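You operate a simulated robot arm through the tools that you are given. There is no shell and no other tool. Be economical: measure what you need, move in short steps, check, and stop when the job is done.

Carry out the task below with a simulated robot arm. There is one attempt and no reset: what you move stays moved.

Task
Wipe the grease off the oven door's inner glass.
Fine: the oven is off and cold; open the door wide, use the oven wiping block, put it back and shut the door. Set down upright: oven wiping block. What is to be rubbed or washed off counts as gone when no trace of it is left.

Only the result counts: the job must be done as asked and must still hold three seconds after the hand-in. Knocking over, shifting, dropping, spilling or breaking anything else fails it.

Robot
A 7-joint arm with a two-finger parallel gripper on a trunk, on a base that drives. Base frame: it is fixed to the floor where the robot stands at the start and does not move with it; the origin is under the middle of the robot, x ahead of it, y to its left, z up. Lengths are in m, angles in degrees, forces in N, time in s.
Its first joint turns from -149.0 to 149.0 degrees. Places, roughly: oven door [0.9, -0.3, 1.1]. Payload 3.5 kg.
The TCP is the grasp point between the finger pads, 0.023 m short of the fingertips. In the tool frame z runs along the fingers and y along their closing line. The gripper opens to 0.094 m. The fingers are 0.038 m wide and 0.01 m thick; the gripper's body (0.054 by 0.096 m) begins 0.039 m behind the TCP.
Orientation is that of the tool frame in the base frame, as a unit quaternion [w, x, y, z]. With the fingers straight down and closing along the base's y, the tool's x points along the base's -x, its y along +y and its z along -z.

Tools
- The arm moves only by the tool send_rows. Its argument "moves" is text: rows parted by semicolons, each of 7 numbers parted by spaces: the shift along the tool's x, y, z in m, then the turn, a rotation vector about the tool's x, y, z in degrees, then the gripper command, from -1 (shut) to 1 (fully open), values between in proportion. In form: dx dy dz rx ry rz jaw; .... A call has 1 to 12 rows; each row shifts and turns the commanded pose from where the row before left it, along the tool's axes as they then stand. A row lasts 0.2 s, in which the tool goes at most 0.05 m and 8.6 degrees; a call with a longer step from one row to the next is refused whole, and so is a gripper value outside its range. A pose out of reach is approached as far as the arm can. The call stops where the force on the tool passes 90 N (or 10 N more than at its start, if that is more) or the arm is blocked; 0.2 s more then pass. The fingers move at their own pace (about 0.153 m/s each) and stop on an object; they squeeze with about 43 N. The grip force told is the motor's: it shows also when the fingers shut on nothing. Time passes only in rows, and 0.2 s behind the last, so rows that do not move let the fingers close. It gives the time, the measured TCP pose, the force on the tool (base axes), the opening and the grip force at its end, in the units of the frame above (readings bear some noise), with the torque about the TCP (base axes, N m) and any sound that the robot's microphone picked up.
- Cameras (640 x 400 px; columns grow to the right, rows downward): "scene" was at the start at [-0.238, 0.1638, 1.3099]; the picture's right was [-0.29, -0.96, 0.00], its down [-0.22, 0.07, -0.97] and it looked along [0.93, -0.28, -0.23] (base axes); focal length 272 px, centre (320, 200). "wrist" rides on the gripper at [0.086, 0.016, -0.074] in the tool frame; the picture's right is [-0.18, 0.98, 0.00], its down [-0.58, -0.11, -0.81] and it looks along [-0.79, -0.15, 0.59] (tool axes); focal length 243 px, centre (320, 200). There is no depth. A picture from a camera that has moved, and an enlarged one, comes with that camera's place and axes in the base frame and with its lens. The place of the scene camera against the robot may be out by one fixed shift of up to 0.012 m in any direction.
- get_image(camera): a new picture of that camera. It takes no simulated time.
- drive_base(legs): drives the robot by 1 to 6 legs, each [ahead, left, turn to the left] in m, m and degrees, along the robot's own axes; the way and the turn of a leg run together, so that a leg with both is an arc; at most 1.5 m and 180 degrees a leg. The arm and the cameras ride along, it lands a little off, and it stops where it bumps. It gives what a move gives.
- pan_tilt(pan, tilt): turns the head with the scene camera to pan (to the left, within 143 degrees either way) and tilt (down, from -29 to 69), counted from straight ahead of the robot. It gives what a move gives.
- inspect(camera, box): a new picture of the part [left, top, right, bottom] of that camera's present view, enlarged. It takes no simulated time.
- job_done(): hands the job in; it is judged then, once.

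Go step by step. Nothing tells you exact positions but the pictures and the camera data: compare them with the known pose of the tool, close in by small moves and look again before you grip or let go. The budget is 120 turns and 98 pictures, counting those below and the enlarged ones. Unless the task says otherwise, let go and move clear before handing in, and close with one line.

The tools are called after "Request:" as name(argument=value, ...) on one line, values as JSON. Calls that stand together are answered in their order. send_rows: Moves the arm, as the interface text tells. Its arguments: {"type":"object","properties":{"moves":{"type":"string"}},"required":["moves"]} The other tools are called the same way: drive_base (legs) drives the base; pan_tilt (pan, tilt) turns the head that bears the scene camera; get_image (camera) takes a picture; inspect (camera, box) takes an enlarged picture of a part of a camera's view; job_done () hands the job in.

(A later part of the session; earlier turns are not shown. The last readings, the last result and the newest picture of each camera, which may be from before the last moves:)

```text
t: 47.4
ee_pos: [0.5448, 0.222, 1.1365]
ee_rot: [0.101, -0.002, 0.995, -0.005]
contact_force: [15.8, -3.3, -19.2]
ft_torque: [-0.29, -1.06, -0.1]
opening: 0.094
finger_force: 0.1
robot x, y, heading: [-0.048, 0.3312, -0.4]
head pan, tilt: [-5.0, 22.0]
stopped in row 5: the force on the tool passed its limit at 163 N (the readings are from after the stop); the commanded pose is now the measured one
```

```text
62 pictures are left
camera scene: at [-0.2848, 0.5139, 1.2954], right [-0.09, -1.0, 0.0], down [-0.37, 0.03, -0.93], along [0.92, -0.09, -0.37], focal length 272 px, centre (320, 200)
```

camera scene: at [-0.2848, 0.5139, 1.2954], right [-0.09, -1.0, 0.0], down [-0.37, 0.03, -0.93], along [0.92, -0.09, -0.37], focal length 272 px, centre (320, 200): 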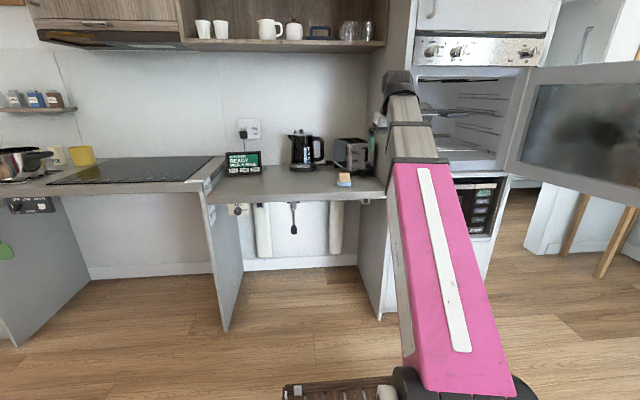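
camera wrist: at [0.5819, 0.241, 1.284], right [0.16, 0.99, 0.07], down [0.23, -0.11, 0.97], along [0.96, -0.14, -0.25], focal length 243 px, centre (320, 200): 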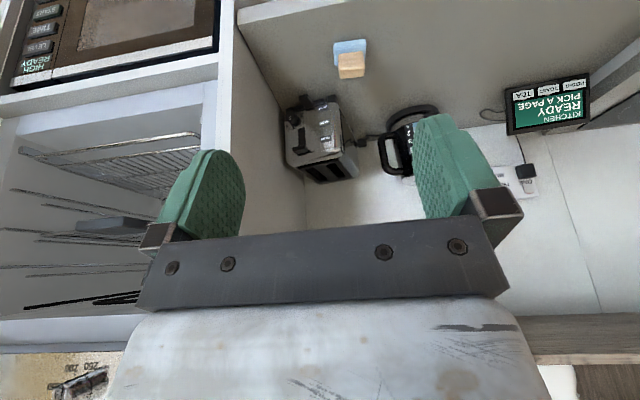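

The force moved along with the base, so it's the arm folding onto itself. I'll extend the arm outward and lower it before finishing the turn.

Request:
send_rows(moves="-0.045 0 0 0 0 0 1; -0.045 0 0.02 0 0 0 1; -0.045 0 0.02 0 0 0 1; 0 0 0.04 0 0 0 1; 0 0 0 0 6 0 1; 0 0 0 0 5.7 0 1; 0 0 0 0 0 0 1")

Request:
get_image(camera="wrist")

```text
t: 48.9
ee_pos: [0.6987, 0.2225, 1.0843]
ee_rot: [0.019, 0.0, 1.0, -0.008]
contact_force: [11.6, -2.4, -21.6]
ft_torque: [-0.36, -0.95, -0.11]
opening: 0.094
finger_force: 0.1
robot x, y, heading: [-0.0487, 0.3283, -0.5]
head pan, tilt: [-5.0, 22.0]
stopped in row 7: the force on the tool passed its limit at 143 N (the readings are from after the stop); the commanded pose is now the measured one
```

```text
61 pictures are left
camera wrist: at [0.6088, 0.2409, 1.1557], right [0.18, 0.98, -0.01], down [0.55, -0.1, 0.83], along [0.81, -0.16, -0.56], focal length 243 px, centre (320, 200)
```

wrist: 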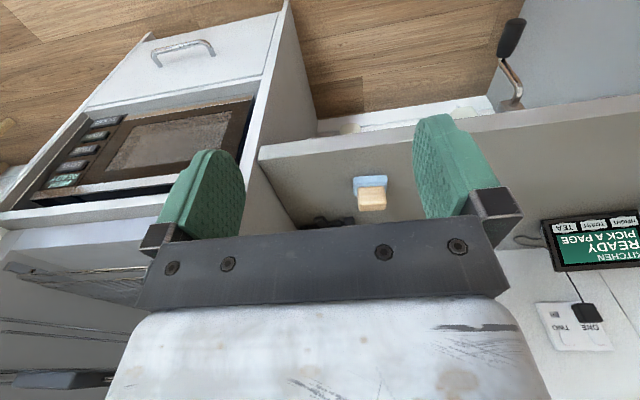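

There's still self-contact, so the arm must be in a different fold than at the start. I'll look at the arm itself.

Request:
pan_tilt(pan=-15, tilt=30)

Request:
get_image(camera="scene")

```text
t: 49.6
ee_pos: [0.6988, 0.223, 1.0837]
ee_rot: [0.018, 0.0, 1.0, -0.008]
contact_force: [14.9, -3.0, -36.5]
ft_torque: [-0.81, -2.17, -0.19]
opening: 0.0941
finger_force: 0.1
robot x, y, heading: [-0.0505, 0.3306, -0.2]
head pan, tilt: [-15.0, 30.0]
```

```text
60 pictures are left
camera scene: at [-0.29, 0.4987, 1.2826], right [-0.26, -0.96, 0.0], down [-0.48, 0.13, -0.87], along [0.84, -0.23, -0.5], focal length 272 px, centre (320, 200)
```

scene: 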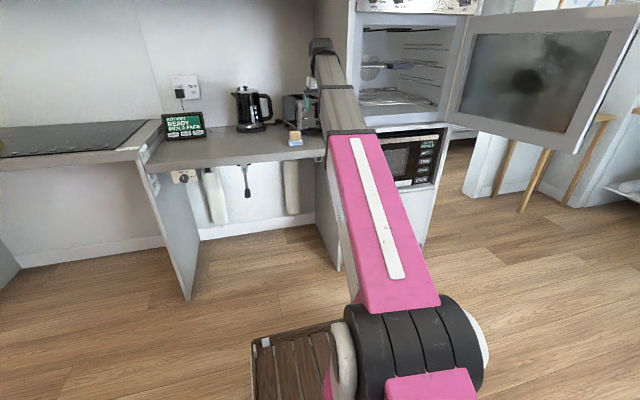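

The fold angle at the wrist is too sharp at this height; at the start (z=1.0) it was fine. I'll lower and extend a bit.

Request:
send_rows(moves="0 0 0.03 0 0 0 1; 0 0 0.03 0 0 0 1; 0 0 0.03 0 2.2 0 1; 0 0 0 0 0 0 1")

```text
t: 50.6
ee_pos: [0.7017, 0.221, 0.9957]
ee_rot: [-0.003, 0.0, 1.0, -0.007]
contact_force: [-0.1, -0.4, 0.5]
ft_torque: [-0.02, 0.01, 0.01]
opening: 0.0941
finger_force: 0.1
robot x, y, heading: [-0.0558, 0.3325, -0.4]
head pan, tilt: [-15.0, 30.0]
```

The force is gone. Now I'll locate the block from both cameras.

Request:
inspect(camera="scene", box=[270, 100, 350, 160])

Request:
get_image(camera="wrist")

```text
6.67 times, centred on (310, 130) of scene
camera zoom: at [-0.29, 0.4987, 1.2825], right [-0.26, -0.96, 0.0], down [-0.48, 0.13, -0.87], along [0.84, -0.23, -0.5], focal length 1812 px, centre (387, 667)
```

zoom: 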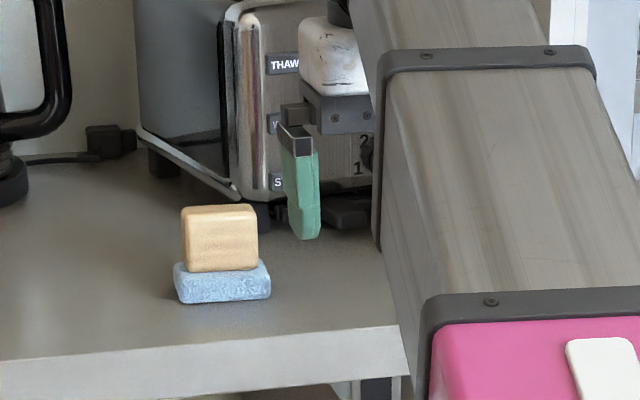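

```text
58 pictures are left
camera wrist: at [0.6143, 0.2399, 1.0708], right [0.18, 0.98, -0.02], down [0.59, -0.1, 0.8], along [0.79, -0.16, -0.59], focal length 243 px, centre (320, 200)
```

wrist: 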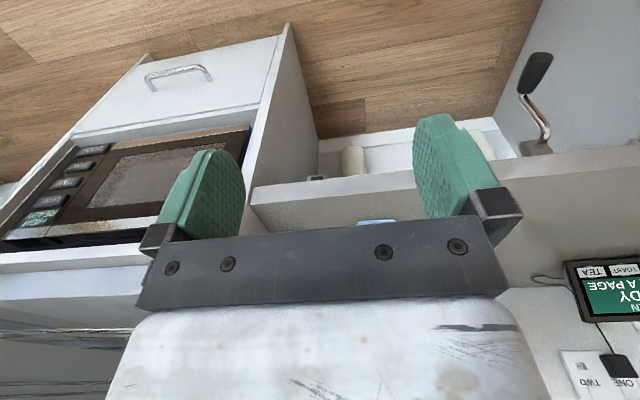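

The block's wood/pad boundary front is at about (0.993, 0.265, 0.871) and the counter at z≈0.845. I'll shift left 4.5 cm, drive ahead 0.24 m and look down at it.

Request:
send_rows(moves="0 0.045 -0.01 0 0 0 1; 0 0 0 0 0 0 1")

Request:
drive_base(legs=[[0.22, 0, 0]])

Request:
get_image(camera="wrist")

Request:
get_image(camera="scene")

```text
t: 51.2
ee_pos: [0.7014, 0.2654, 1.0053]
ee_rot: [-0.002, 0.0, 1.0, -0.007]
contact_force: [0.5, 0.2, 0.2]
ft_torque: [0.04, -0.01, 0.01]
opening: 0.0937
finger_force: 0.0
robot x, y, heading: [-0.0486, 0.3322, -0.2]
head pan, tilt: [-15.0, 30.0]
```

```text
t: 52.8
ee_pos: [0.9184, 0.2591, 1.0053]
ee_rot: [-0.003, 0.003, 1.0, -0.007]
contact_force: [0.2, 0.1, 0.7]
ft_torque: [0.0, -0.01, 0.0]
opening: 0.094
finger_force: 0.1
robot x, y, heading: [0.1676, 0.3278, -0.6]
head pan, tilt: [-15.0, 30.0]
```

```text
57 pictures are left
camera wrist: at [0.8318, 0.2783, 1.0806], right [0.19, 0.98, -0.02], down [0.58, -0.1, 0.81], along [0.79, -0.16, -0.59], focal length 243 px, centre (320, 200)
```

wrist: 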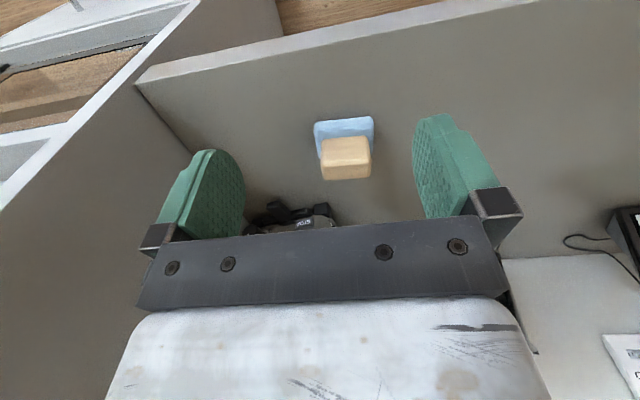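

```text
56 pictures are left
camera scene: at [-0.0716, 0.4984, 1.2825], right [-0.27, -0.96, 0.0], down [-0.48, 0.14, -0.87], along [0.83, -0.23, -0.5], focal length 272 px, centre (320, 200)
```

scene: 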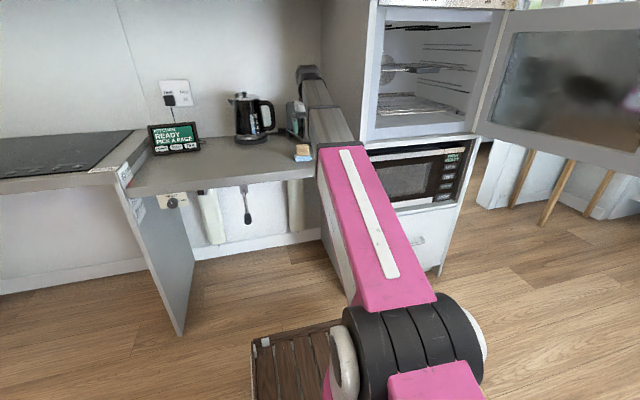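

Request:
inspect(camera="wrist", box=[295, 100, 395, 200])

```text
4.00 times, centred on (345, 150) of wrist
camera zoom: at [0.8318, 0.2783, 1.0806], right [0.19, 0.98, -0.02], down [0.58, -0.1, 0.81], along [0.79, -0.16, -0.59], focal length 970 px, centre (220, 400)
```

zoom: 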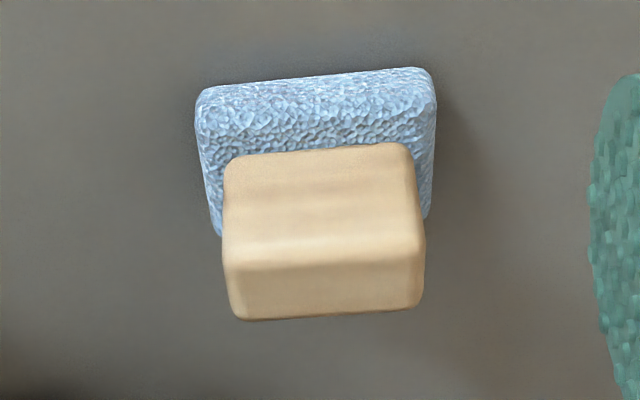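

The block is square to the robot: wood centre about (1.01, 0.2695), wood top z≈0.917. I'll move above it and partly down, then check.

Request:
send_rows(moves="-0.047 0.005 0 0 0 0 1; -0.047 0.0055 0 0 0 0 1; 0 0 0.03 0 0 0 1; 0 0 0 0 0 0 1")

Request:
get_image(camera="wrist")

Request:
inspect(camera="scene", box=[260, 100, 360, 180])

```text
t: 53.8
ee_pos: [1.0142, 0.269, 0.974]
ee_rot: [-0.001, 0.003, 1.0, -0.007]
contact_force: [-0.3, 1.0, -1.0]
ft_torque: [0.01, 0.0, 0.0]
opening: 0.094
finger_force: 0.1
robot x, y, heading: [0.1656, 0.3291, -0.7]
head pan, tilt: [-15.0, 30.0]
```

```text
54 pictures are left
camera wrist: at [0.9264, 0.2867, 1.0502], right [0.19, 0.98, -0.02], down [0.58, -0.1, 0.81], along [0.79, -0.16, -0.59], focal length 243 px, centre (320, 200)
```

wrist: 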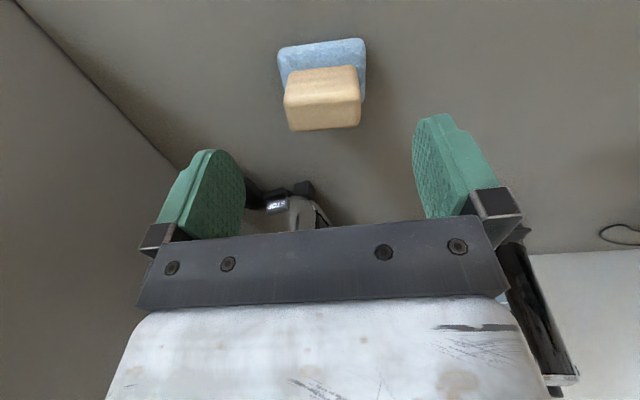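

```text
5.00 times, centred on (310, 140) of scene
camera zoom: at [-0.0716, 0.4984, 1.2825], right [-0.27, -0.96, 0.0], down [-0.48, 0.14, -0.87], along [0.83, -0.23, -0.5], focal length 1359 px, centre (370, 500)
```

zoom: 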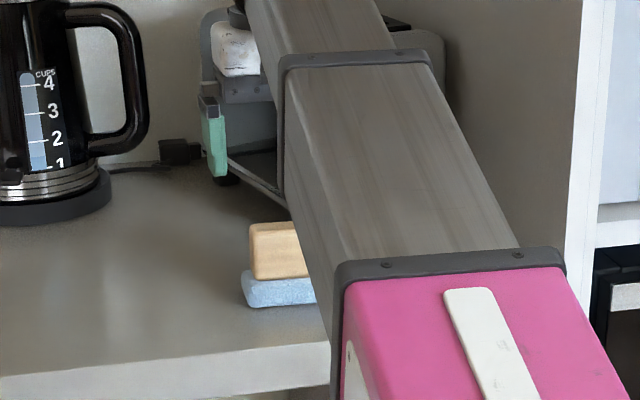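

The wood centre comes to about (1.018, 0.269) with its top at z≈0.91. I'll descend to z≈0.898 and close.

Request:
send_rows(moves="-0.004 0 0.03 0 0 0 1; 0 0 0.03 0 0 0 1; 0 0 0.016 0 0 0 1; 0 0 0 0 0 0 1; 0 0 0 0 0 0 -1; 0 0 0 0 0 0 -1; 0 0 0 0 0 0 -1; 0 0 0 0 0 0 -1")

Request:
get_image(camera="wrist")

```text
t: 55.6
ee_pos: [1.0171, 0.2662, 0.9006]
ee_rot: [-0.002, 0.003, 1.0, -0.007]
contact_force: [-0.4, 1.0, -0.2]
ft_torque: [0.02, 0.02, -0.02]
opening: 0.0554
finger_force: 42.6
robot x, y, heading: [0.1652, 0.3288, -0.7]
head pan, tilt: [-15.0, 30.0]
```

```text
52 pictures are left
camera wrist: at [0.9302, 0.2855, 0.9758], right [0.19, 0.98, -0.02], down [0.58, -0.1, 0.81], along [0.79, -0.16, -0.59], focal length 243 px, centre (320, 200)
```

wrist: 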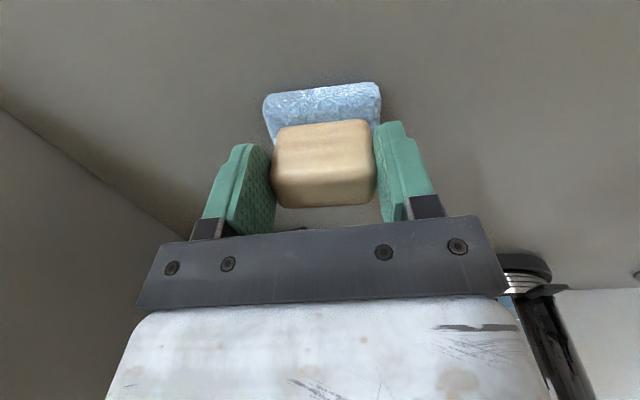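

The block is gripped (opening 0.055, resting TCP at z 0.9006). I'll lift it, back the robot off, and pitch the tool forward.

Request:
send_rows(moves="0 0 -0.03 0 0 0 -1; 0 0 -0.04 0 0 0 -1; 0 0 -0.03 0 0 0 -1; 0 0 0 0 0 0 -1")

Request:
drive_base(legs=[[-0.33, 0, 0]])

Request:
send_rows(moves="0 0 0 0 -8.2 0 -1; 0 0 0 0 -8.2 0 -1; 0 0 0 0 -8.2 0 -1; 0 0 0 0 -8.2 0 -1; 0 0 0 0 -8.2 0 -1; 0 0 0 0 -8.2 0 -1; 0 0 0 0 -8.2 0 -1; 0 0 0 0 -8.2 0 -1; 0 0 0 0 -8.2 0 -1; 0 0 0 0 -8.2 0 -1; 0 0 0 0 -8 0 -1; 0 0 0 0 0 0 -1")

Request:
get_image(camera="wrist")

```text
t: 56.6
ee_pos: [1.0196, 0.2697, 0.9988]
ee_rot: [-0.003, 0.003, 1.0, -0.007]
contact_force: [-0.4, 0.1, -0.9]
ft_torque: [0.01, 0.07, 0.01]
opening: 0.0545
finger_force: 42.8
robot x, y, heading: [0.1661, 0.3302, -0.6]
head pan, tilt: [-15.0, 30.0]
```

```text
t: 58.8
ee_pos: [0.6854, 0.2696, 0.9994]
ee_rot: [-0.003, 0.008, 1.0, -0.008]
contact_force: [0.0, -0.1, -2.1]
ft_torque: [0.01, 0.02, 0.06]
opening: 0.0545
finger_force: 42.9
robot x, y, heading: [-0.1689, 0.3298, -1.1]
head pan, tilt: [-15.0, 30.0]
```

```text
t: 61.4
ee_pos: [0.6847, 0.2692, 0.9988]
ee_rot: [0.706, 0.0, 0.708, -0.01]
contact_force: [0.4, -0.1, -0.2]
ft_torque: [-0.02, 0.04, 0.01]
opening: 0.0544
finger_force: 43.5
robot x, y, heading: [-0.1701, 0.3318, -1.1]
head pan, tilt: [-15.0, 30.0]
```

```text
51 pictures are left
camera wrist: at [0.6089, 0.287, 0.9127], right [0.02, 0.99, 0.17], down [-0.81, -0.09, 0.59], along [0.59, -0.15, 0.79], focal length 243 px, centre (320, 200)
```

wrist: 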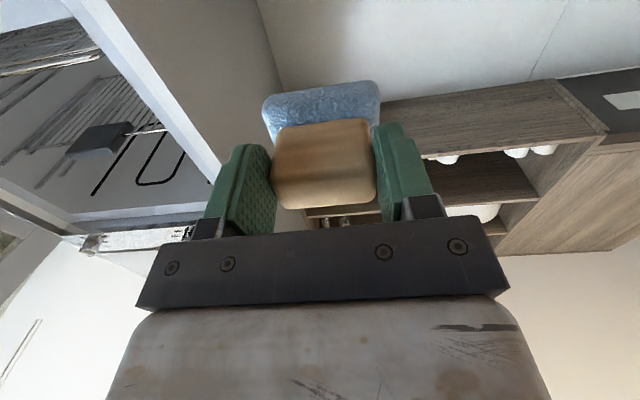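

I'll raise and pull the tool in, then turn the robot about 77° right to face the inner glass and shift it sideways.

Request:
send_rows(moves="-0.03 0 -0.038 0 0 0 -1; -0.03 0 -0.038 0 0 0 -1; -0.03 0 -0.038 0 0 0 -1; -0.03 0 -0.038 0 0 0 -1; -0.03 0 -0.038 0 0 0 -1; 0 0 0 0 0 0 -1")

Request:
drive_base(legs=[[0, 0, -77], [0, 0.55, 0]])

Request:
pan_tilt(pan=0, tilt=13)

Request:
get_image(camera="scene")

Request:
get_image(camera="wrist")

```text
t: 62.8
ee_pos: [0.4962, 0.2714, 1.1491]
ee_rot: [0.705, 0.0, 0.709, -0.01]
contact_force: [0.5, -0.3, 0.5]
ft_torque: [0.04, 0.01, -0.01]
opening: 0.054
finger_force: 42.4
robot x, y, heading: [-0.1672, 0.3381, -1.1]
head pan, tilt: [-15.0, 30.0]
```

```text
t: 69.3
ee_pos: [0.4703, -0.2069, 1.1488]
ee_rot: [0.548, 0.438, 0.557, -0.445]
contact_force: [-0.2, 1.2, -1.1]
ft_torque: [0.02, -0.01, 0.0]
opening: 0.0545
finger_force: 43.0
robot x, y, heading: [0.3732, 0.4518, -77.3]
head pan, tilt: [-15.0, 30.0]
```

```text
t: 70.1
ee_pos: [0.4702, -0.2078, 1.149]
ee_rot: [0.549, 0.438, 0.557, -0.444]
contact_force: [0.4, -0.5, -0.7]
ft_torque: [-0.01, 0.04, -0.02]
opening: 0.0544
finger_force: 42.9
robot x, y, heading: [0.3704, 0.454, -77.7]
head pan, tilt: [0.0, 13.0]
```

```text
50 pictures are left
camera scene: at [0.5102, 0.7245, 1.3099], right [-0.98, -0.21, 0.0], down [-0.05, 0.22, -0.97], along [0.21, -0.95, -0.23], focal length 272 px, centre (320, 200)
```

scene: 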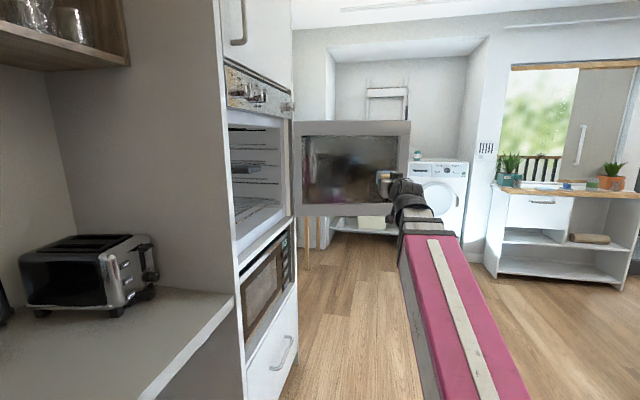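

```text
49 pictures are left
camera wrist: at [0.4667, -0.1302, 1.0632], right [0.96, 0.22, 0.17], down [-0.28, 0.76, 0.59], along [0.0, -0.61, 0.79], focal length 243 px, centre (320, 200)
```

wrist: 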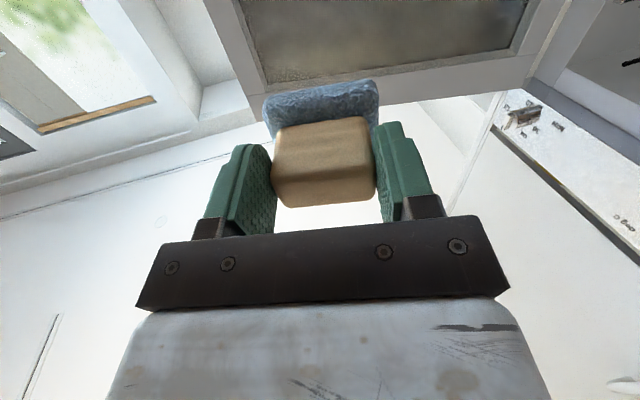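

I'm facing the glass squarely now. I'll zoom in on it to measure glass and grease.

Request:
inspect(camera="scene", box=[285, 110, 425, 220])

```text
3.64 times, centred on (355, 165) of scene
camera zoom: at [0.5102, 0.7245, 1.3099], right [-0.98, -0.21, 0.0], down [-0.05, 0.22, -0.97], along [0.21, -0.95, -0.23], focal length 988 px, centre (193, 327)
```

zoom: 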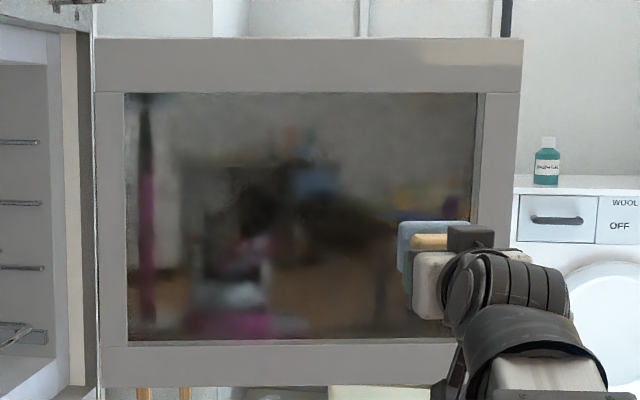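

The glass spans about r 0.04–0.495 m from the hinge, z 0.985–1.31; the fixed dark blot is at r≈0.315, z≈1.145, roughly 0.13×0.09 m, the rest being reflections. I'll drive 0.25 m ahead, leaving about 9 cm to the glass.

Request:
drive_base(legs=[[0.25, 0, 0]])

Request:
get_image(camera="scene")

Request:
get_image(camera="wrist")

```text
t: 71.9
ee_pos: [0.5252, -0.4526, 1.15]
ee_rot: [0.549, 0.438, 0.557, -0.443]
contact_force: [0.1, 0.0, -0.4]
ft_torque: [0.01, 0.03, -0.01]
opening: 0.0543
finger_force: 43.0
robot x, y, heading: [0.4284, 0.2059, -77.5]
head pan, tilt: [0.0, 13.0]
```

```text
47 pictures are left
camera scene: at [0.5638, 0.4804, 1.31], right [-0.98, -0.22, 0.0], down [-0.05, 0.22, -0.97], along [0.21, -0.95, -0.22], focal length 272 px, centre (320, 200)
```

scene: 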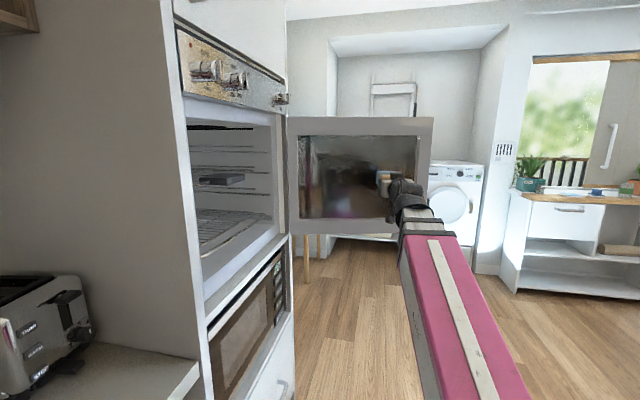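

```text
46 pictures are left
camera wrist: at [0.522, -0.3744, 1.0632], right [0.96, 0.22, 0.17], down [-0.28, 0.76, 0.59], along [0.0, -0.61, 0.79], focal length 243 px, centre (320, 200)
```

wrist: 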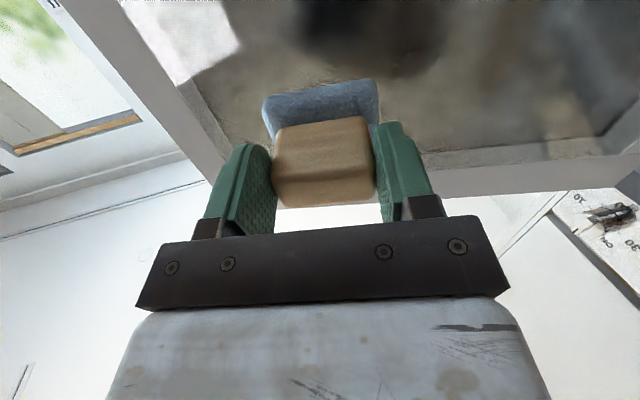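

The wrist view confirms the blot at about (0.588, -0.58, 1.142). I'll go to the upper hinge-side corner of the wipe area and press forward gently.

Request:
send_rows(moves="-0.02 0.045 0 0 0 0 -1; -0.02 0.045 0 0 0 0 -1; -0.01 0.04 0 0 0 0 -1; 0 0 0.035 0 0 0 -1; 0 0 0.035 0 0 0 -1; 0 0 0.006 0 0 0 -1; 0 0 0 0 0 0 -1")

Request:
get_image(camera="wrist")

```text
t: 73.5
ee_pos: [0.6681, -0.4934, 1.1996]
ee_rot: [0.549, 0.437, 0.557, -0.444]
contact_force: [-22.1, 55.9, -5.1]
ft_torque: [-0.48, -0.25, 0.56]
opening: 0.0546
finger_force: 42.3
robot x, y, heading: [0.4256, 0.2082, -77.6]
head pan, tilt: [0.0, 13.0]
```

```text
45 pictures are left
camera wrist: at [0.6651, -0.4155, 1.1128], right [0.96, 0.22, 0.17], down [-0.28, 0.76, 0.59], along [0.0, -0.61, 0.79], focal length 243 px, centre (320, 200)
```

wrist: 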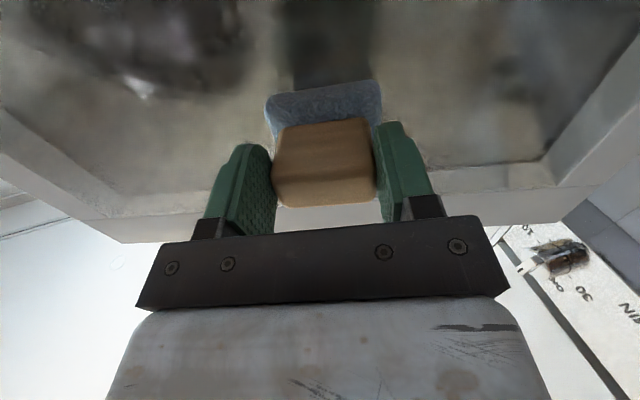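

In contact with about 60 N. I'll ease off to about 30 N and do the first horizontal stroke.

Request:
send_rows(moves="0 0 -0.002 0 0 0 -1; 0 -0.03 0 0 0 0 -1; 0 -0.03 0 0 0 0 -1; 0 -0.03 0 0 0 0 -1; 0 0 0 0 0 0 -1")

```text
t: 74.7
ee_pos: [0.5829, -0.5167, 1.1976]
ee_rot: [0.548, 0.437, 0.557, -0.445]
contact_force: [1.9, 33.6, 1.1]
ft_torque: [-0.5, 0.01, 1.02]
opening: 0.0543
finger_force: 43.2
robot x, y, heading: [0.4276, 0.2059, -77.5]
head pan, tilt: [0.0, 13.0]
```

Steady at about 33 N. I'll continue serpentine strokes downward.

Request:
send_rows(moves="0 -0.035 0 0 0 0 -1; 0 -0.035 0 0 0 0 -1; 0 -0.03 0 0 0 0 -1; 0.028 0 0 0 0 0 -1; 0 0.035 0 0 0 0 -1; 0 0.035 0 0 0 0 -1; 0 0.035 0 0 0 0 -1; 0 0.035 0 0 0 0 -1; 0 0.035 0 0 0 0 -1; 0 0.03 0 0 0 0 -1; 0 0 0 0 0 0 -1")

Request:
send_rows(moves="0.028 0 0 0 0 0 -1; 0 -0.035 0 0 0 0 -1; 0 -0.035 0 0 0 0 -1; 0 -0.035 0 0 0 0 -1; 0 -0.035 0 0 0 0 -1; 0 -0.035 0 0 0 0 -1; 0 -0.03 0 0 0 0 -1; 0 0 0 0 0 0 -1")

Request:
get_image(camera="wrist")

```text
t: 77.1
ee_pos: [0.6846, -0.4891, 1.1683]
ee_rot: [0.548, 0.439, 0.556, -0.444]
contact_force: [-30.5, 44.8, -2.9]
ft_torque: [-0.38, -0.28, 0.39]
opening: 0.0545
finger_force: 42.7
robot x, y, heading: [0.4282, 0.2091, -77.5]
head pan, tilt: [0.0, 13.0]
```

```text
t: 78.9
ee_pos: [0.482, -0.5392, 1.1436]
ee_rot: [0.548, 0.438, 0.557, -0.444]
contact_force: [0.5, 0.3, 0.3]
ft_torque: [0.05, 0.03, -0.01]
opening: 0.0547
finger_force: 43.2
robot x, y, heading: [0.4241, 0.2093, -77.5]
head pan, tilt: [0.0, 13.0]
```

```text
44 pictures are left
camera wrist: at [0.4791, -0.4606, 1.0573], right [0.96, 0.22, 0.17], down [-0.28, 0.76, 0.59], along [0.0, -0.61, 0.79], focal length 243 px, centre (320, 200)
```

wrist: 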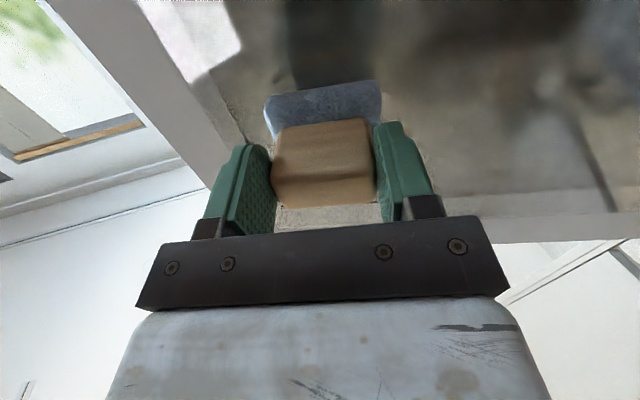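

Contact was lost at the far end, so the plane is about 1° off. I'll yaw the tool -0.95°, press in slightly, and repeat that row and the next.

Request:
send_rows(moves="0 0 0.002 -0.95 0 0 -1; 0 0 0.003 0 0 0 -1; 0 0 0 0 0 0 -1")

```text
t: 79.7
ee_pos: [0.4835, -0.5433, 1.1429]
ee_rot: [0.552, 0.433, 0.561, -0.439]
contact_force: [-1.6, 3.4, -0.8]
ft_torque: [0.07, 0.02, -0.13]
opening: 0.0543
finger_force: 42.8
robot x, y, heading: [0.4276, 0.2066, -77.5]
head pan, tilt: [0.0, 13.0]
```

Request:
send_rows(moves="0 0 0.0022 0 0 0 -1; 0 0.035 0 0 0 0 -1; 0 0.035 0 0 0 0 -1; 0 0.035 0 0 0 0 -1; 0 0.035 0 0 0 0 -1; 0 0.035 0 0 0 0 -1; 0 0.03 0 0 0 0 -1; 0 0 0 0 0 0 -1")

Request:
send_rows(moves="0.025 0 0 0 0 0 -1; 0 -0.035 0 0 0 0 -1; 0 -0.035 0 0 0 0 -1; 0 -0.035 0 0 0 0 -1; 0 -0.035 0 0 0 0 -1; 0 -0.035 0 0 0 0 -1; 0 -0.03 0 0 0 0 -1; 0 0 0 0 0 0 -1")

```text
t: 81.5
ee_pos: [0.6822, -0.4928, 1.1408]
ee_rot: [0.553, 0.433, 0.56, -0.439]
contact_force: [-34.5, 53.1, -2.2]
ft_torque: [-0.38, -0.29, -0.2]
opening: 0.0542
finger_force: 42.9
robot x, y, heading: [0.4249, 0.2043, -77.3]
head pan, tilt: [0.0, 13.0]
```

```text
t: 83.3
ee_pos: [0.4841, -0.5455, 1.12]
ee_rot: [0.553, 0.433, 0.561, -0.439]
contact_force: [0.2, -0.1, -1.9]
ft_torque: [0.02, 0.0, 0.02]
opening: 0.0542
finger_force: 43.8
robot x, y, heading: [0.4259, 0.2041, -77.4]
head pan, tilt: [0.0, 13.0]
```

The far end still goes slack (the plane measures nearer 104°). I'll correct the yaw another -0.6°, press in, and repeat the row.

Request:
send_rows(moves="0 0 0.003 -0.6 0 0 -1; 0 0 0.003 0 0 0 -1; 0 0 0 0 0 0 -1")

```text
t: 84.1
ee_pos: [0.4844, -0.5477, 1.1189]
ee_rot: [0.554, 0.43, 0.563, -0.437]
contact_force: [-8.5, 38.4, -2.2]
ft_torque: [-0.24, -0.01, -0.19]
opening: 0.0542
finger_force: 43.2
robot x, y, heading: [0.4277, 0.2046, -77.2]
head pan, tilt: [0.0, 13.0]
```

Request:
send_rows(moves="0 0.035 0 0 0 0 -1; 0 0.035 0 0 0 0 -1; 0 0.035 0 0 0 0 -1; 0 0.035 -0.0005 0 0 0 -1; 0 0.035 -0.0005 0 0 0 -1; 0 0.03 -0.0005 0 0 0 -1; 0.026 0 0 0 0 0 -1; 0 0 0 0 0 0 -1")

Request:
send_rows(moves="0 -0.035 0.0005 0 0 0 -1; 0 -0.035 0.0005 0 0 0 -1; 0 -0.035 0.0005 0 0 0 -1; 0 -0.035 0 0 0 0 -1; 0 -0.035 0 0 0 0 -1; 0 -0.03 0 0 0 0 -1; 0 0 0 0 0 0 -1")

Request:
get_image(camera="wrist")

```text
t: 85.9
ee_pos: [0.6888, -0.497, 1.089]
ee_rot: [0.557, 0.428, 0.562, -0.436]
contact_force: [-4.3, 55.8, 20.9]
ft_torque: [-0.95, -0.28, 0.5]
opening: 0.0542
finger_force: 42.8
robot x, y, heading: [0.4301, 0.2091, -77.2]
head pan, tilt: [0.0, 13.0]
```

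```text
t: 87.5
ee_pos: [0.4843, -0.551, 1.0929]
ee_rot: [0.555, 0.429, 0.564, -0.436]
contact_force: [0.7, 4.0, 0.9]
ft_torque: [0.01, -0.06, 0.2]
opening: 0.0542
finger_force: 42.6
robot x, y, heading: [0.4292, 0.2051, -77.3]
head pan, tilt: [0.0, 13.0]
```

```text
43 pictures are left
camera wrist: at [0.479, -0.4731, 1.0057], right [0.95, 0.24, 0.17], down [-0.3, 0.75, 0.59], along [0.02, -0.61, 0.79], focal length 243 px, centre (320, 200)
```

wrist: 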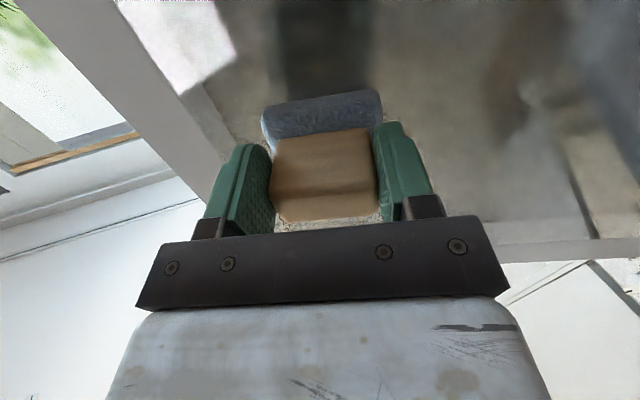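

I'll retract and inspect the glass.

Request:
send_rows(moves="0 0 -0.04 0 0 0 -1; 0 0 -0.04 0 0 0 -1; 0 -0.04 -0.02 0 0 0 -1; 0 -0.045 0 0 0 0 -1; 0 -0.045 0 0 0 0 -1; 0 0 0 0 0 0 -1")

Request:
inspect(camera="scene", box=[280, 110, 440, 240])

Request:
get_image(camera="wrist")

```text
t: 88.9
ee_pos: [0.3359, -0.4856, 1.0957]
ee_rot: [0.555, 0.431, 0.563, -0.436]
contact_force: [-0.4, -0.5, -0.3]
ft_torque: [0.0, -0.03, 0.01]
opening: 0.0544
finger_force: 43.1
robot x, y, heading: [0.4273, 0.203, -77.2]
head pan, tilt: [0.0, 13.0]
```

```text
3.08 times, centred on (360, 175) of scene
camera zoom: at [0.5639, 0.4805, 1.31], right [-0.98, -0.22, 0.0], down [-0.05, 0.22, -0.97], along [0.21, -0.95, -0.22], focal length 836 px, centre (197, 277)
```

zoom: 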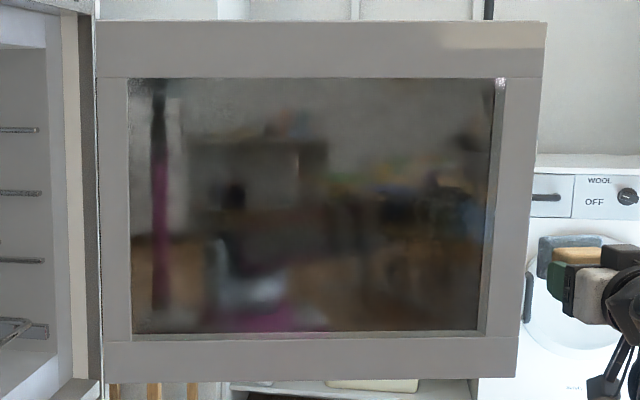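

```text
41 pictures are left
camera wrist: at [0.3296, -0.4072, 1.0096], right [0.95, 0.25, 0.17], down [-0.3, 0.75, 0.59], along [0.02, -0.61, 0.79], focal length 243 px, centre (320, 200)
```

wrist: 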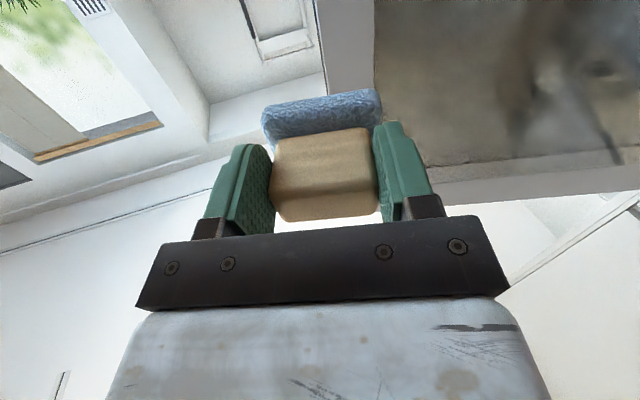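

The big blot seems gone, but reflections confuse it. I'll zoom tighter and then look from another base position to separate reflections from residue.

Request:
inspect(camera="scene", box=[310, 130, 410, 195])

Request:
drive_base(legs=[[-0.1, -0.25, 0]])

Request:
get_image(camera="scene")

```text
6.15 times, centred on (360, 162) of scene
camera zoom: at [0.5639, 0.4805, 1.31], right [-0.98, -0.22, 0.0], down [-0.05, 0.22, -0.97], along [0.21, -0.95, -0.22], focal length 1672 px, centre (74, 431)
```

zoom: 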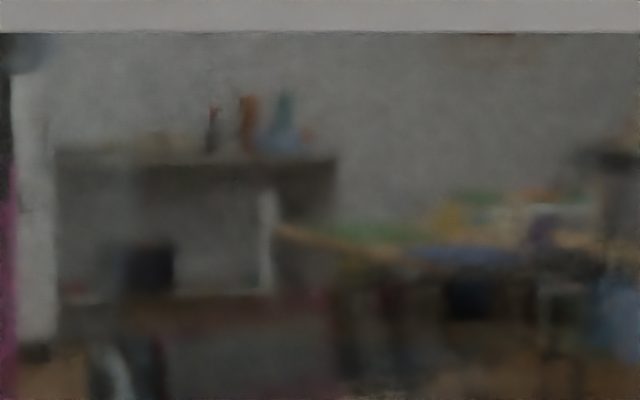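

```text
t: 90.8
ee_pos: [0.0682, -0.444, 1.0952]
ee_rot: [0.555, 0.43, 0.564, -0.436]
contact_force: [0.2, -0.1, -0.3]
ft_torque: [-0.01, -0.02, -0.01]
opening: 0.0542
finger_force: 43.1
robot x, y, heading: [0.1607, 0.2479, -77.4]
head pan, tilt: [0.0, 13.0]
```

```text
39 pictures are left
camera scene: at [0.2954, 0.5226, 1.31], right [-0.98, -0.22, 0.0], down [-0.05, 0.22, -0.97], along [0.21, -0.95, -0.22], focal length 272 px, centre (320, 200)
```

scene: 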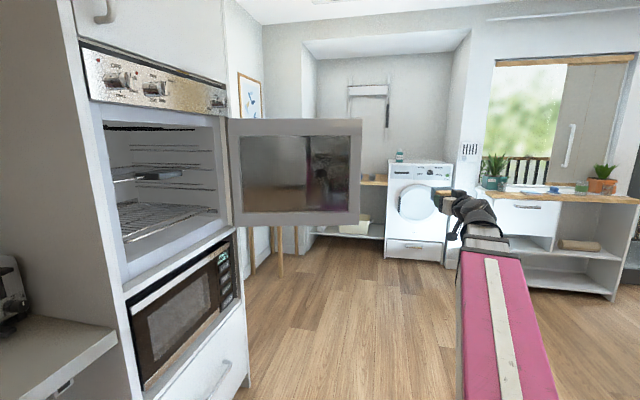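

Request:
inspect(camera="scene", box=[230, 120, 360, 225])

Request:
drive_base(legs=[[-0.1, -0.2, 0]])

Request:
pan_tilt(pan=20, tilt=13)

Request:
inspect(camera="scene", box=[220, 100, 420, 240])

```text
3.81 times, centred on (295, 172) of scene
camera zoom: at [0.2954, 0.5226, 1.31], right [-0.98, -0.22, 0.0], down [-0.05, 0.22, -0.97], along [0.21, -0.95, -0.22], focal length 1035 px, centre (415, 305)
```

zoom: 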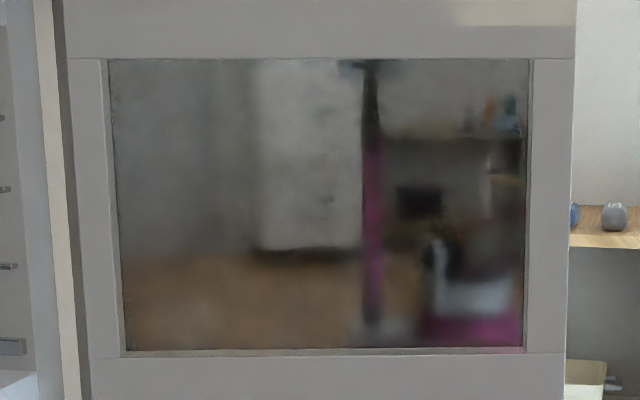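

```text
t: 92.6
ee_pos: [-0.1554, -0.392, 1.0946]
ee_rot: [0.554, 0.43, 0.564, -0.436]
contact_force: [-0.5, -0.1, -0.3]
ft_torque: [0.02, 0.02, -0.03]
opening: 0.0543
finger_force: 43.3
robot x, y, heading: [-0.0631, 0.3039, -77.4]
head pan, tilt: [0.0, 13.0]
```

```text
t: 93.4
ee_pos: [-0.1549, -0.3915, 1.0944]
ee_rot: [0.555, 0.43, 0.564, -0.435]
contact_force: [0.3, 0.8, -0.8]
ft_torque: [0.01, 0.0, -0.01]
opening: 0.0541
finger_force: 42.6
robot x, y, heading: [-0.0639, 0.3034, -77.4]
head pan, tilt: [20.0, 13.0]
```

```text
2.86 times, centred on (320, 170) of scene
camera zoom: at [0.1014, 0.5868, 1.31], right [-0.84, -0.54, 0.0], down [-0.12, 0.19, -0.97], along [0.53, -0.82, -0.22], focal length 776 px, centre (320, 286)
```

zoom: 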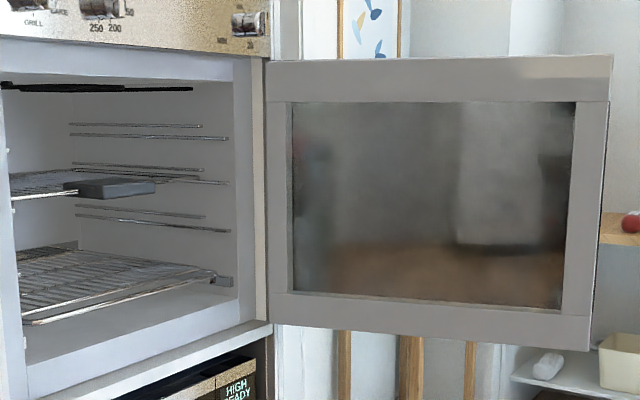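

From these views no blot remains at the original spot, only room reflections. I'll do tight zooms on the old blot area for faint residue.

Request:
inspect(camera="scene", box=[335, 150, 400, 200])

Request:
inspect(camera="scene", box=[305, 130, 425, 215])

```text
8.00 times, centred on (368, 175) of scene
camera zoom: at [0.1014, 0.5868, 1.31], right [-0.84, -0.54, 0.0], down [-0.12, 0.19, -0.97], along [0.53, -0.82, -0.22], focal length 2174 px, centre (-60, 400)
```

zoom: 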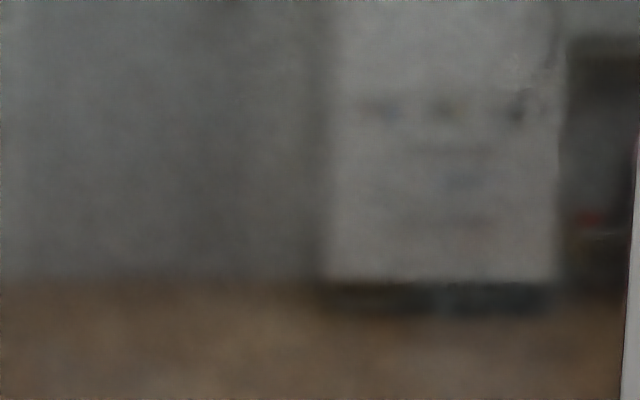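

```text
4.71 times, centred on (365, 172) of scene
camera zoom: at [0.1014, 0.5868, 1.31], right [-0.84, -0.54, 0.0], down [-0.12, 0.19, -0.97], along [0.53, -0.82, -0.22], focal length 1279 px, centre (108, 329)
```

zoom: 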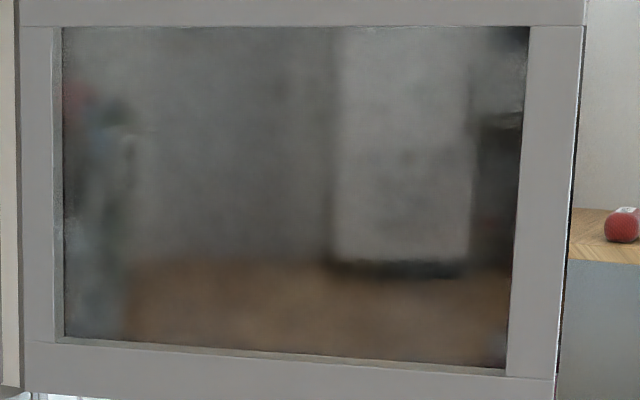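

The glass now shows only clean room reflections. Next I'll turn back to face the counter to return the block.

Request:
drive_base(legs=[[0, 0, 77.4]])

Request:
pan_tilt(pan=-5, tilt=22)

Request:
get_image(camera="scene")

```text
t: 97.1
ee_pos: [0.5899, 0.0613, 1.0948]
ee_rot: [0.705, -0.015, 0.709, 0.005]
contact_force: [-0.4, -0.1, -0.4]
ft_torque: [0.0, -0.01, 0.03]
opening: 0.0542
finger_force: 43.1
robot x, y, heading: [-0.0631, 0.3017, -0.0]
head pan, tilt: [20.0, 13.0]
```

```text
t: 98.0
ee_pos: [0.5902, 0.0586, 1.0951]
ee_rot: [0.705, -0.016, 0.709, 0.006]
contact_force: [-0.6, -0.4, -0.8]
ft_torque: [0.02, 0.03, -0.01]
opening: 0.0541
finger_force: 42.9
robot x, y, heading: [-0.0642, 0.304, -0.1]
head pan, tilt: [-5.0, 22.0]
```

```text
34 pictures are left
camera scene: at [-0.2991, 0.4841, 1.2954], right [-0.09, -1.0, 0.0], down [-0.37, 0.03, -0.93], along [0.92, -0.08, -0.37], focal length 272 px, centre (320, 200)
```

scene: 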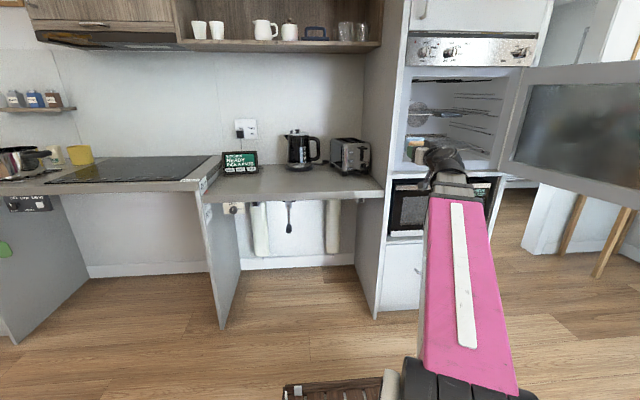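

I'll bring the tool left, forward and down to z≈1.0, correct a 2° yaw, and pitch it down.

Request:
send_rows(moves="0.02 0.036 0.025 2 0 0 -1; 0.02 0.036 0.025 0 0 0 -1; 0.02 0.036 0.025 0 0 0 -1; 0.02 0.036 0.025 0 0 0 -1; 0.02 0.036 0.025 0 0 0 -1; 0 0 0 0 0 0 -1")

Request:
send_rows(moves="0 0 0 0 8.2 0 -1; 0 0 0 0 8.2 0 -1; 0 0 0 0 8.2 0 -1; 0 0 0 0 8.2 0 -1; 0 0 0 0 8.2 0 -1; 0 0 0 0 8.2 0 -1; 0 0 0 0 8.2 0 -1; 0 0 0 0 8.2 0 -1; 0 0 0 0 8.2 0 -1; 0 0 0 0 8.2 0 -1; 0 0 0 0 8 0 -1; 0 0 0 0 0 0 -1")

Request:
get_image(camera="wrist")

```text
t: 99.4
ee_pos: [0.7142, 0.2366, 0.9938]
ee_rot: [0.706, -0.004, 0.709, -0.007]
contact_force: [0.4, -0.1, -0.5]
ft_torque: [0.01, 0.02, 0.0]
opening: 0.0541
finger_force: 42.9
robot x, y, heading: [-0.0624, 0.2996, -0.0]
head pan, tilt: [-5.0, 22.0]
```

```text
t: 102.0
ee_pos: [0.7145, 0.2382, 0.9913]
ee_rot: [-0.004, 0.002, 1.0, -0.007]
contact_force: [-0.1, -1.0, -0.8]
ft_torque: [0.01, -0.02, 0.0]
opening: 0.0543
finger_force: 42.9
robot x, y, heading: [-0.0676, 0.3009, -0.2]
head pan, tilt: [-5.0, 22.0]
```

```text
33 pictures are left
camera wrist: at [0.6271, 0.2572, 1.0675], right [0.19, 0.98, -0.02], down [0.59, -0.1, 0.8], along [0.79, -0.16, -0.59], focal length 243 px, centre (320, 200)
```

wrist: 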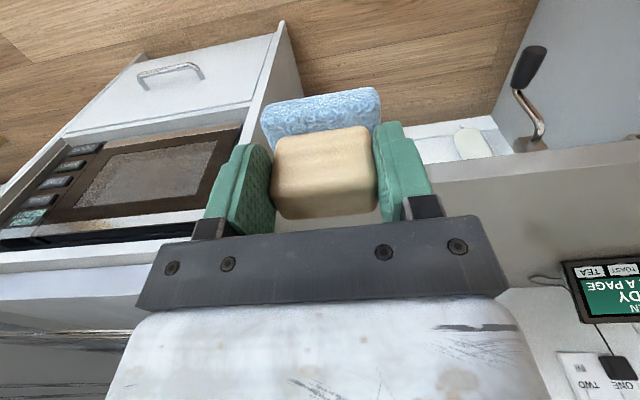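

The block slid about 4 mm in the grip, but it's still square. I'll drive ahead to the counter and move to the original spot.

Request:
drive_base(legs=[[0.25, 0.028, 0]])

Request:
get_image(camera="scene")

```text
t: 103.9
ee_pos: [0.9686, 0.2653, 0.9924]
ee_rot: [-0.003, 0.001, 1.0, -0.007]
contact_force: [-0.1, -0.4, 1.2]
ft_torque: [0.0, 0.01, 0.04]
opening: 0.0545
finger_force: 42.5
robot x, y, heading: [0.192, 0.3296, 0.2]
head pan, tilt: [-5.0, 22.0]
```

```text
32 pictures are left
camera scene: at [-0.0451, 0.5115, 1.2954], right [-0.09, -1.0, 0.0], down [-0.37, 0.03, -0.93], along [0.92, -0.08, -0.37], focal length 272 px, centre (320, 200)
```

scene: 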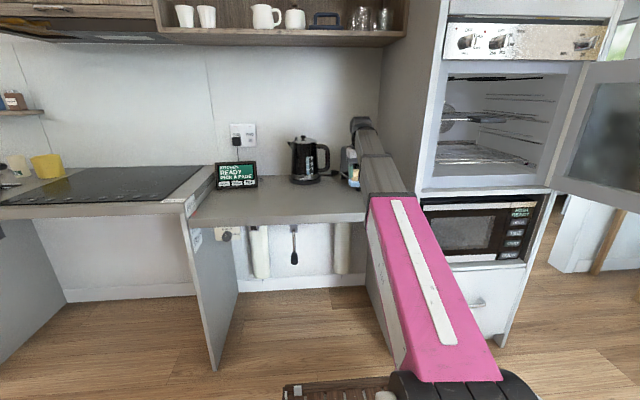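

Request:
send_rows(moves="-0.0485 0.002 0 0 0 0 -1; 0 0 0.035 0 0 0 -1; 0 0 0.035 0 0 0 -1; 0 0 0.01 0 0 0 -1; 0 0 0 0 0 0 -1")

Request:
send_rows(moves="0 0 0.005 0 0 0 -1; 0 0 0.003 0 0 0 -1; 0 0 0 0 0 0 -1")

Request:
get_image(camera="wrist")

```text
t: 105.1
ee_pos: [1.0155, 0.2663, 0.9105]
ee_rot: [-0.001, 0.002, 1.0, -0.007]
contact_force: [-0.1, -0.2, -0.5]
ft_torque: [-0.01, 0.03, 0.02]
opening: 0.0541
finger_force: 43.3
robot x, y, heading: [0.186, 0.3305, -0.3]
head pan, tilt: [-5.0, 22.0]
```

```text
t: 105.9
ee_pos: [1.0166, 0.2667, 0.9034]
ee_rot: [-0.003, 0.001, 1.0, -0.007]
contact_force: [-0.4, 1.1, -0.6]
ft_torque: [0.02, 0.02, -0.04]
opening: 0.0545
finger_force: 42.8
robot x, y, heading: [0.1913, 0.3269, -0.2]
head pan, tilt: [-5.0, 22.0]
```

```text
31 pictures are left
camera wrist: at [0.9293, 0.2853, 0.9783], right [0.19, 0.98, -0.02], down [0.58, -0.1, 0.81], along [0.79, -0.16, -0.59], focal length 243 px, centre (320, 200)
```

wrist: 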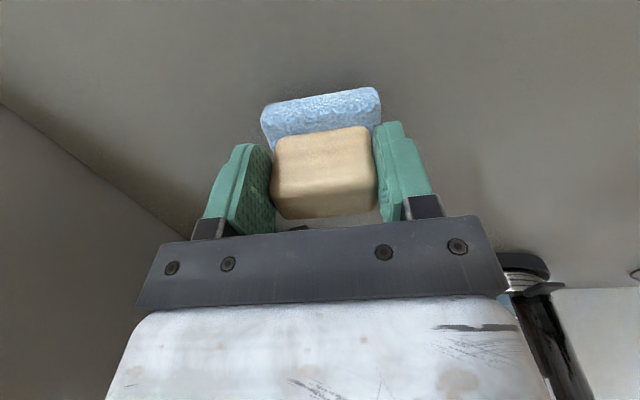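

Not touching yet. I'll lower in small steps until contact.

Request:
send_rows(moves="0 0 0.002 0 0 0 -1; 0 0 0.002 0 0 0 -1; 0 0 0 0 0 0 -1")

Request:
send_rows(moves="0 0 0.002 0 0 0 -1; 0 0 0 0 0 0 -1")

```text
t: 106.7
ee_pos: [1.0157, 0.2669, 0.8998]
ee_rot: [-0.002, 0.002, 1.0, -0.007]
contact_force: [-1.0, -0.2, -0.2]
ft_torque: [-0.02, 0.01, 0.01]
opening: 0.0543
finger_force: 43.2
robot x, y, heading: [0.1833, 0.3265, 0.1]
head pan, tilt: [-5.0, 22.0]
```

```text
t: 107.3
ee_pos: [1.0151, 0.2656, 0.8988]
ee_rot: [-0.001, 0.002, 1.0, -0.008]
contact_force: [-0.4, 0.0, 0.1]
ft_torque: [0.03, 0.01, -0.02]
opening: 0.0543
finger_force: 42.7
robot x, y, heading: [0.188, 0.3246, -0.1]
head pan, tilt: [-5.0, 22.0]
```

Request:
send_rows(moves="0 0 0.0015 0 0 0 -1; 0 0 0.0015 0 0 0 -1; 0 0 0 0 0 0 -1")

Request:
inspect(camera="wrist", box=[240, 70, 400, 230])

```text
t: 108.1
ee_pos: [1.0157, 0.2657, 0.895]
ee_rot: [-0.003, 0.002, 1.0, -0.006]
contact_force: [0.0, -0.2, 0.2]
ft_torque: [-0.01, 0.01, 0.0]
opening: 0.0541
finger_force: 42.7
robot x, y, heading: [0.1907, 0.3272, -0.2]
head pan, tilt: [-5.0, 22.0]
```

```text
2.50 times, centred on (320, 150) of wrist
camera zoom: at [0.9287, 0.2851, 0.97], right [0.19, 0.98, -0.02], down [0.58, -0.1, 0.81], along [0.79, -0.16, -0.59], focal length 606 px, centre (320, 325)
```

zoom: 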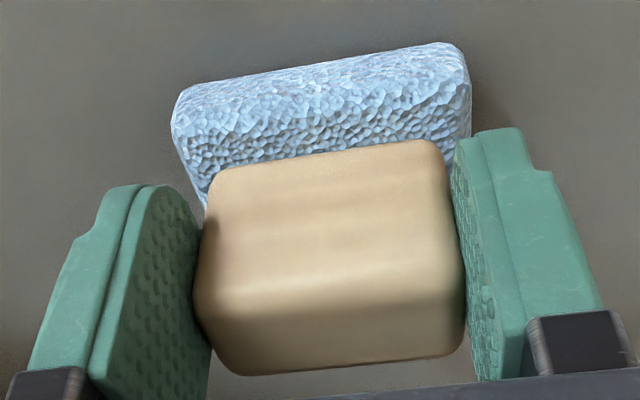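

Request:
send_rows(moves="0 0 0.0015 0 0 0 -1; 0 0 0.0015 0 0 0 -1; 0 0 0 0 0 0 -1")

Request:
send_rows(moves="0 0 0.0015 0 0 0 -1; 0 0 0 0 0 0 -1")

```text
t: 108.9
ee_pos: [1.0152, 0.2642, 0.8938]
ee_rot: [-0.001, 0.003, 1.0, -0.008]
contact_force: [2.5, -3.9, 39.1]
ft_torque: [0.86, -0.36, -0.09]
opening: 0.0544
finger_force: 42.6
robot x, y, heading: [0.1895, 0.3248, 0.1]
head pan, tilt: [-5.0, 22.0]
```

```text
t: 109.5
ee_pos: [1.0144, 0.2659, 0.8925]
ee_rot: [-0.001, 0.003, 1.0, -0.008]
contact_force: [6.4, -9.1, 59.8]
ft_torque: [0.13, -0.62, -0.12]
opening: 0.0544
finger_force: 43.2
robot x, y, heading: [0.1971, 0.329, -0.2]
head pan, tilt: [-5.0, 22.0]
```

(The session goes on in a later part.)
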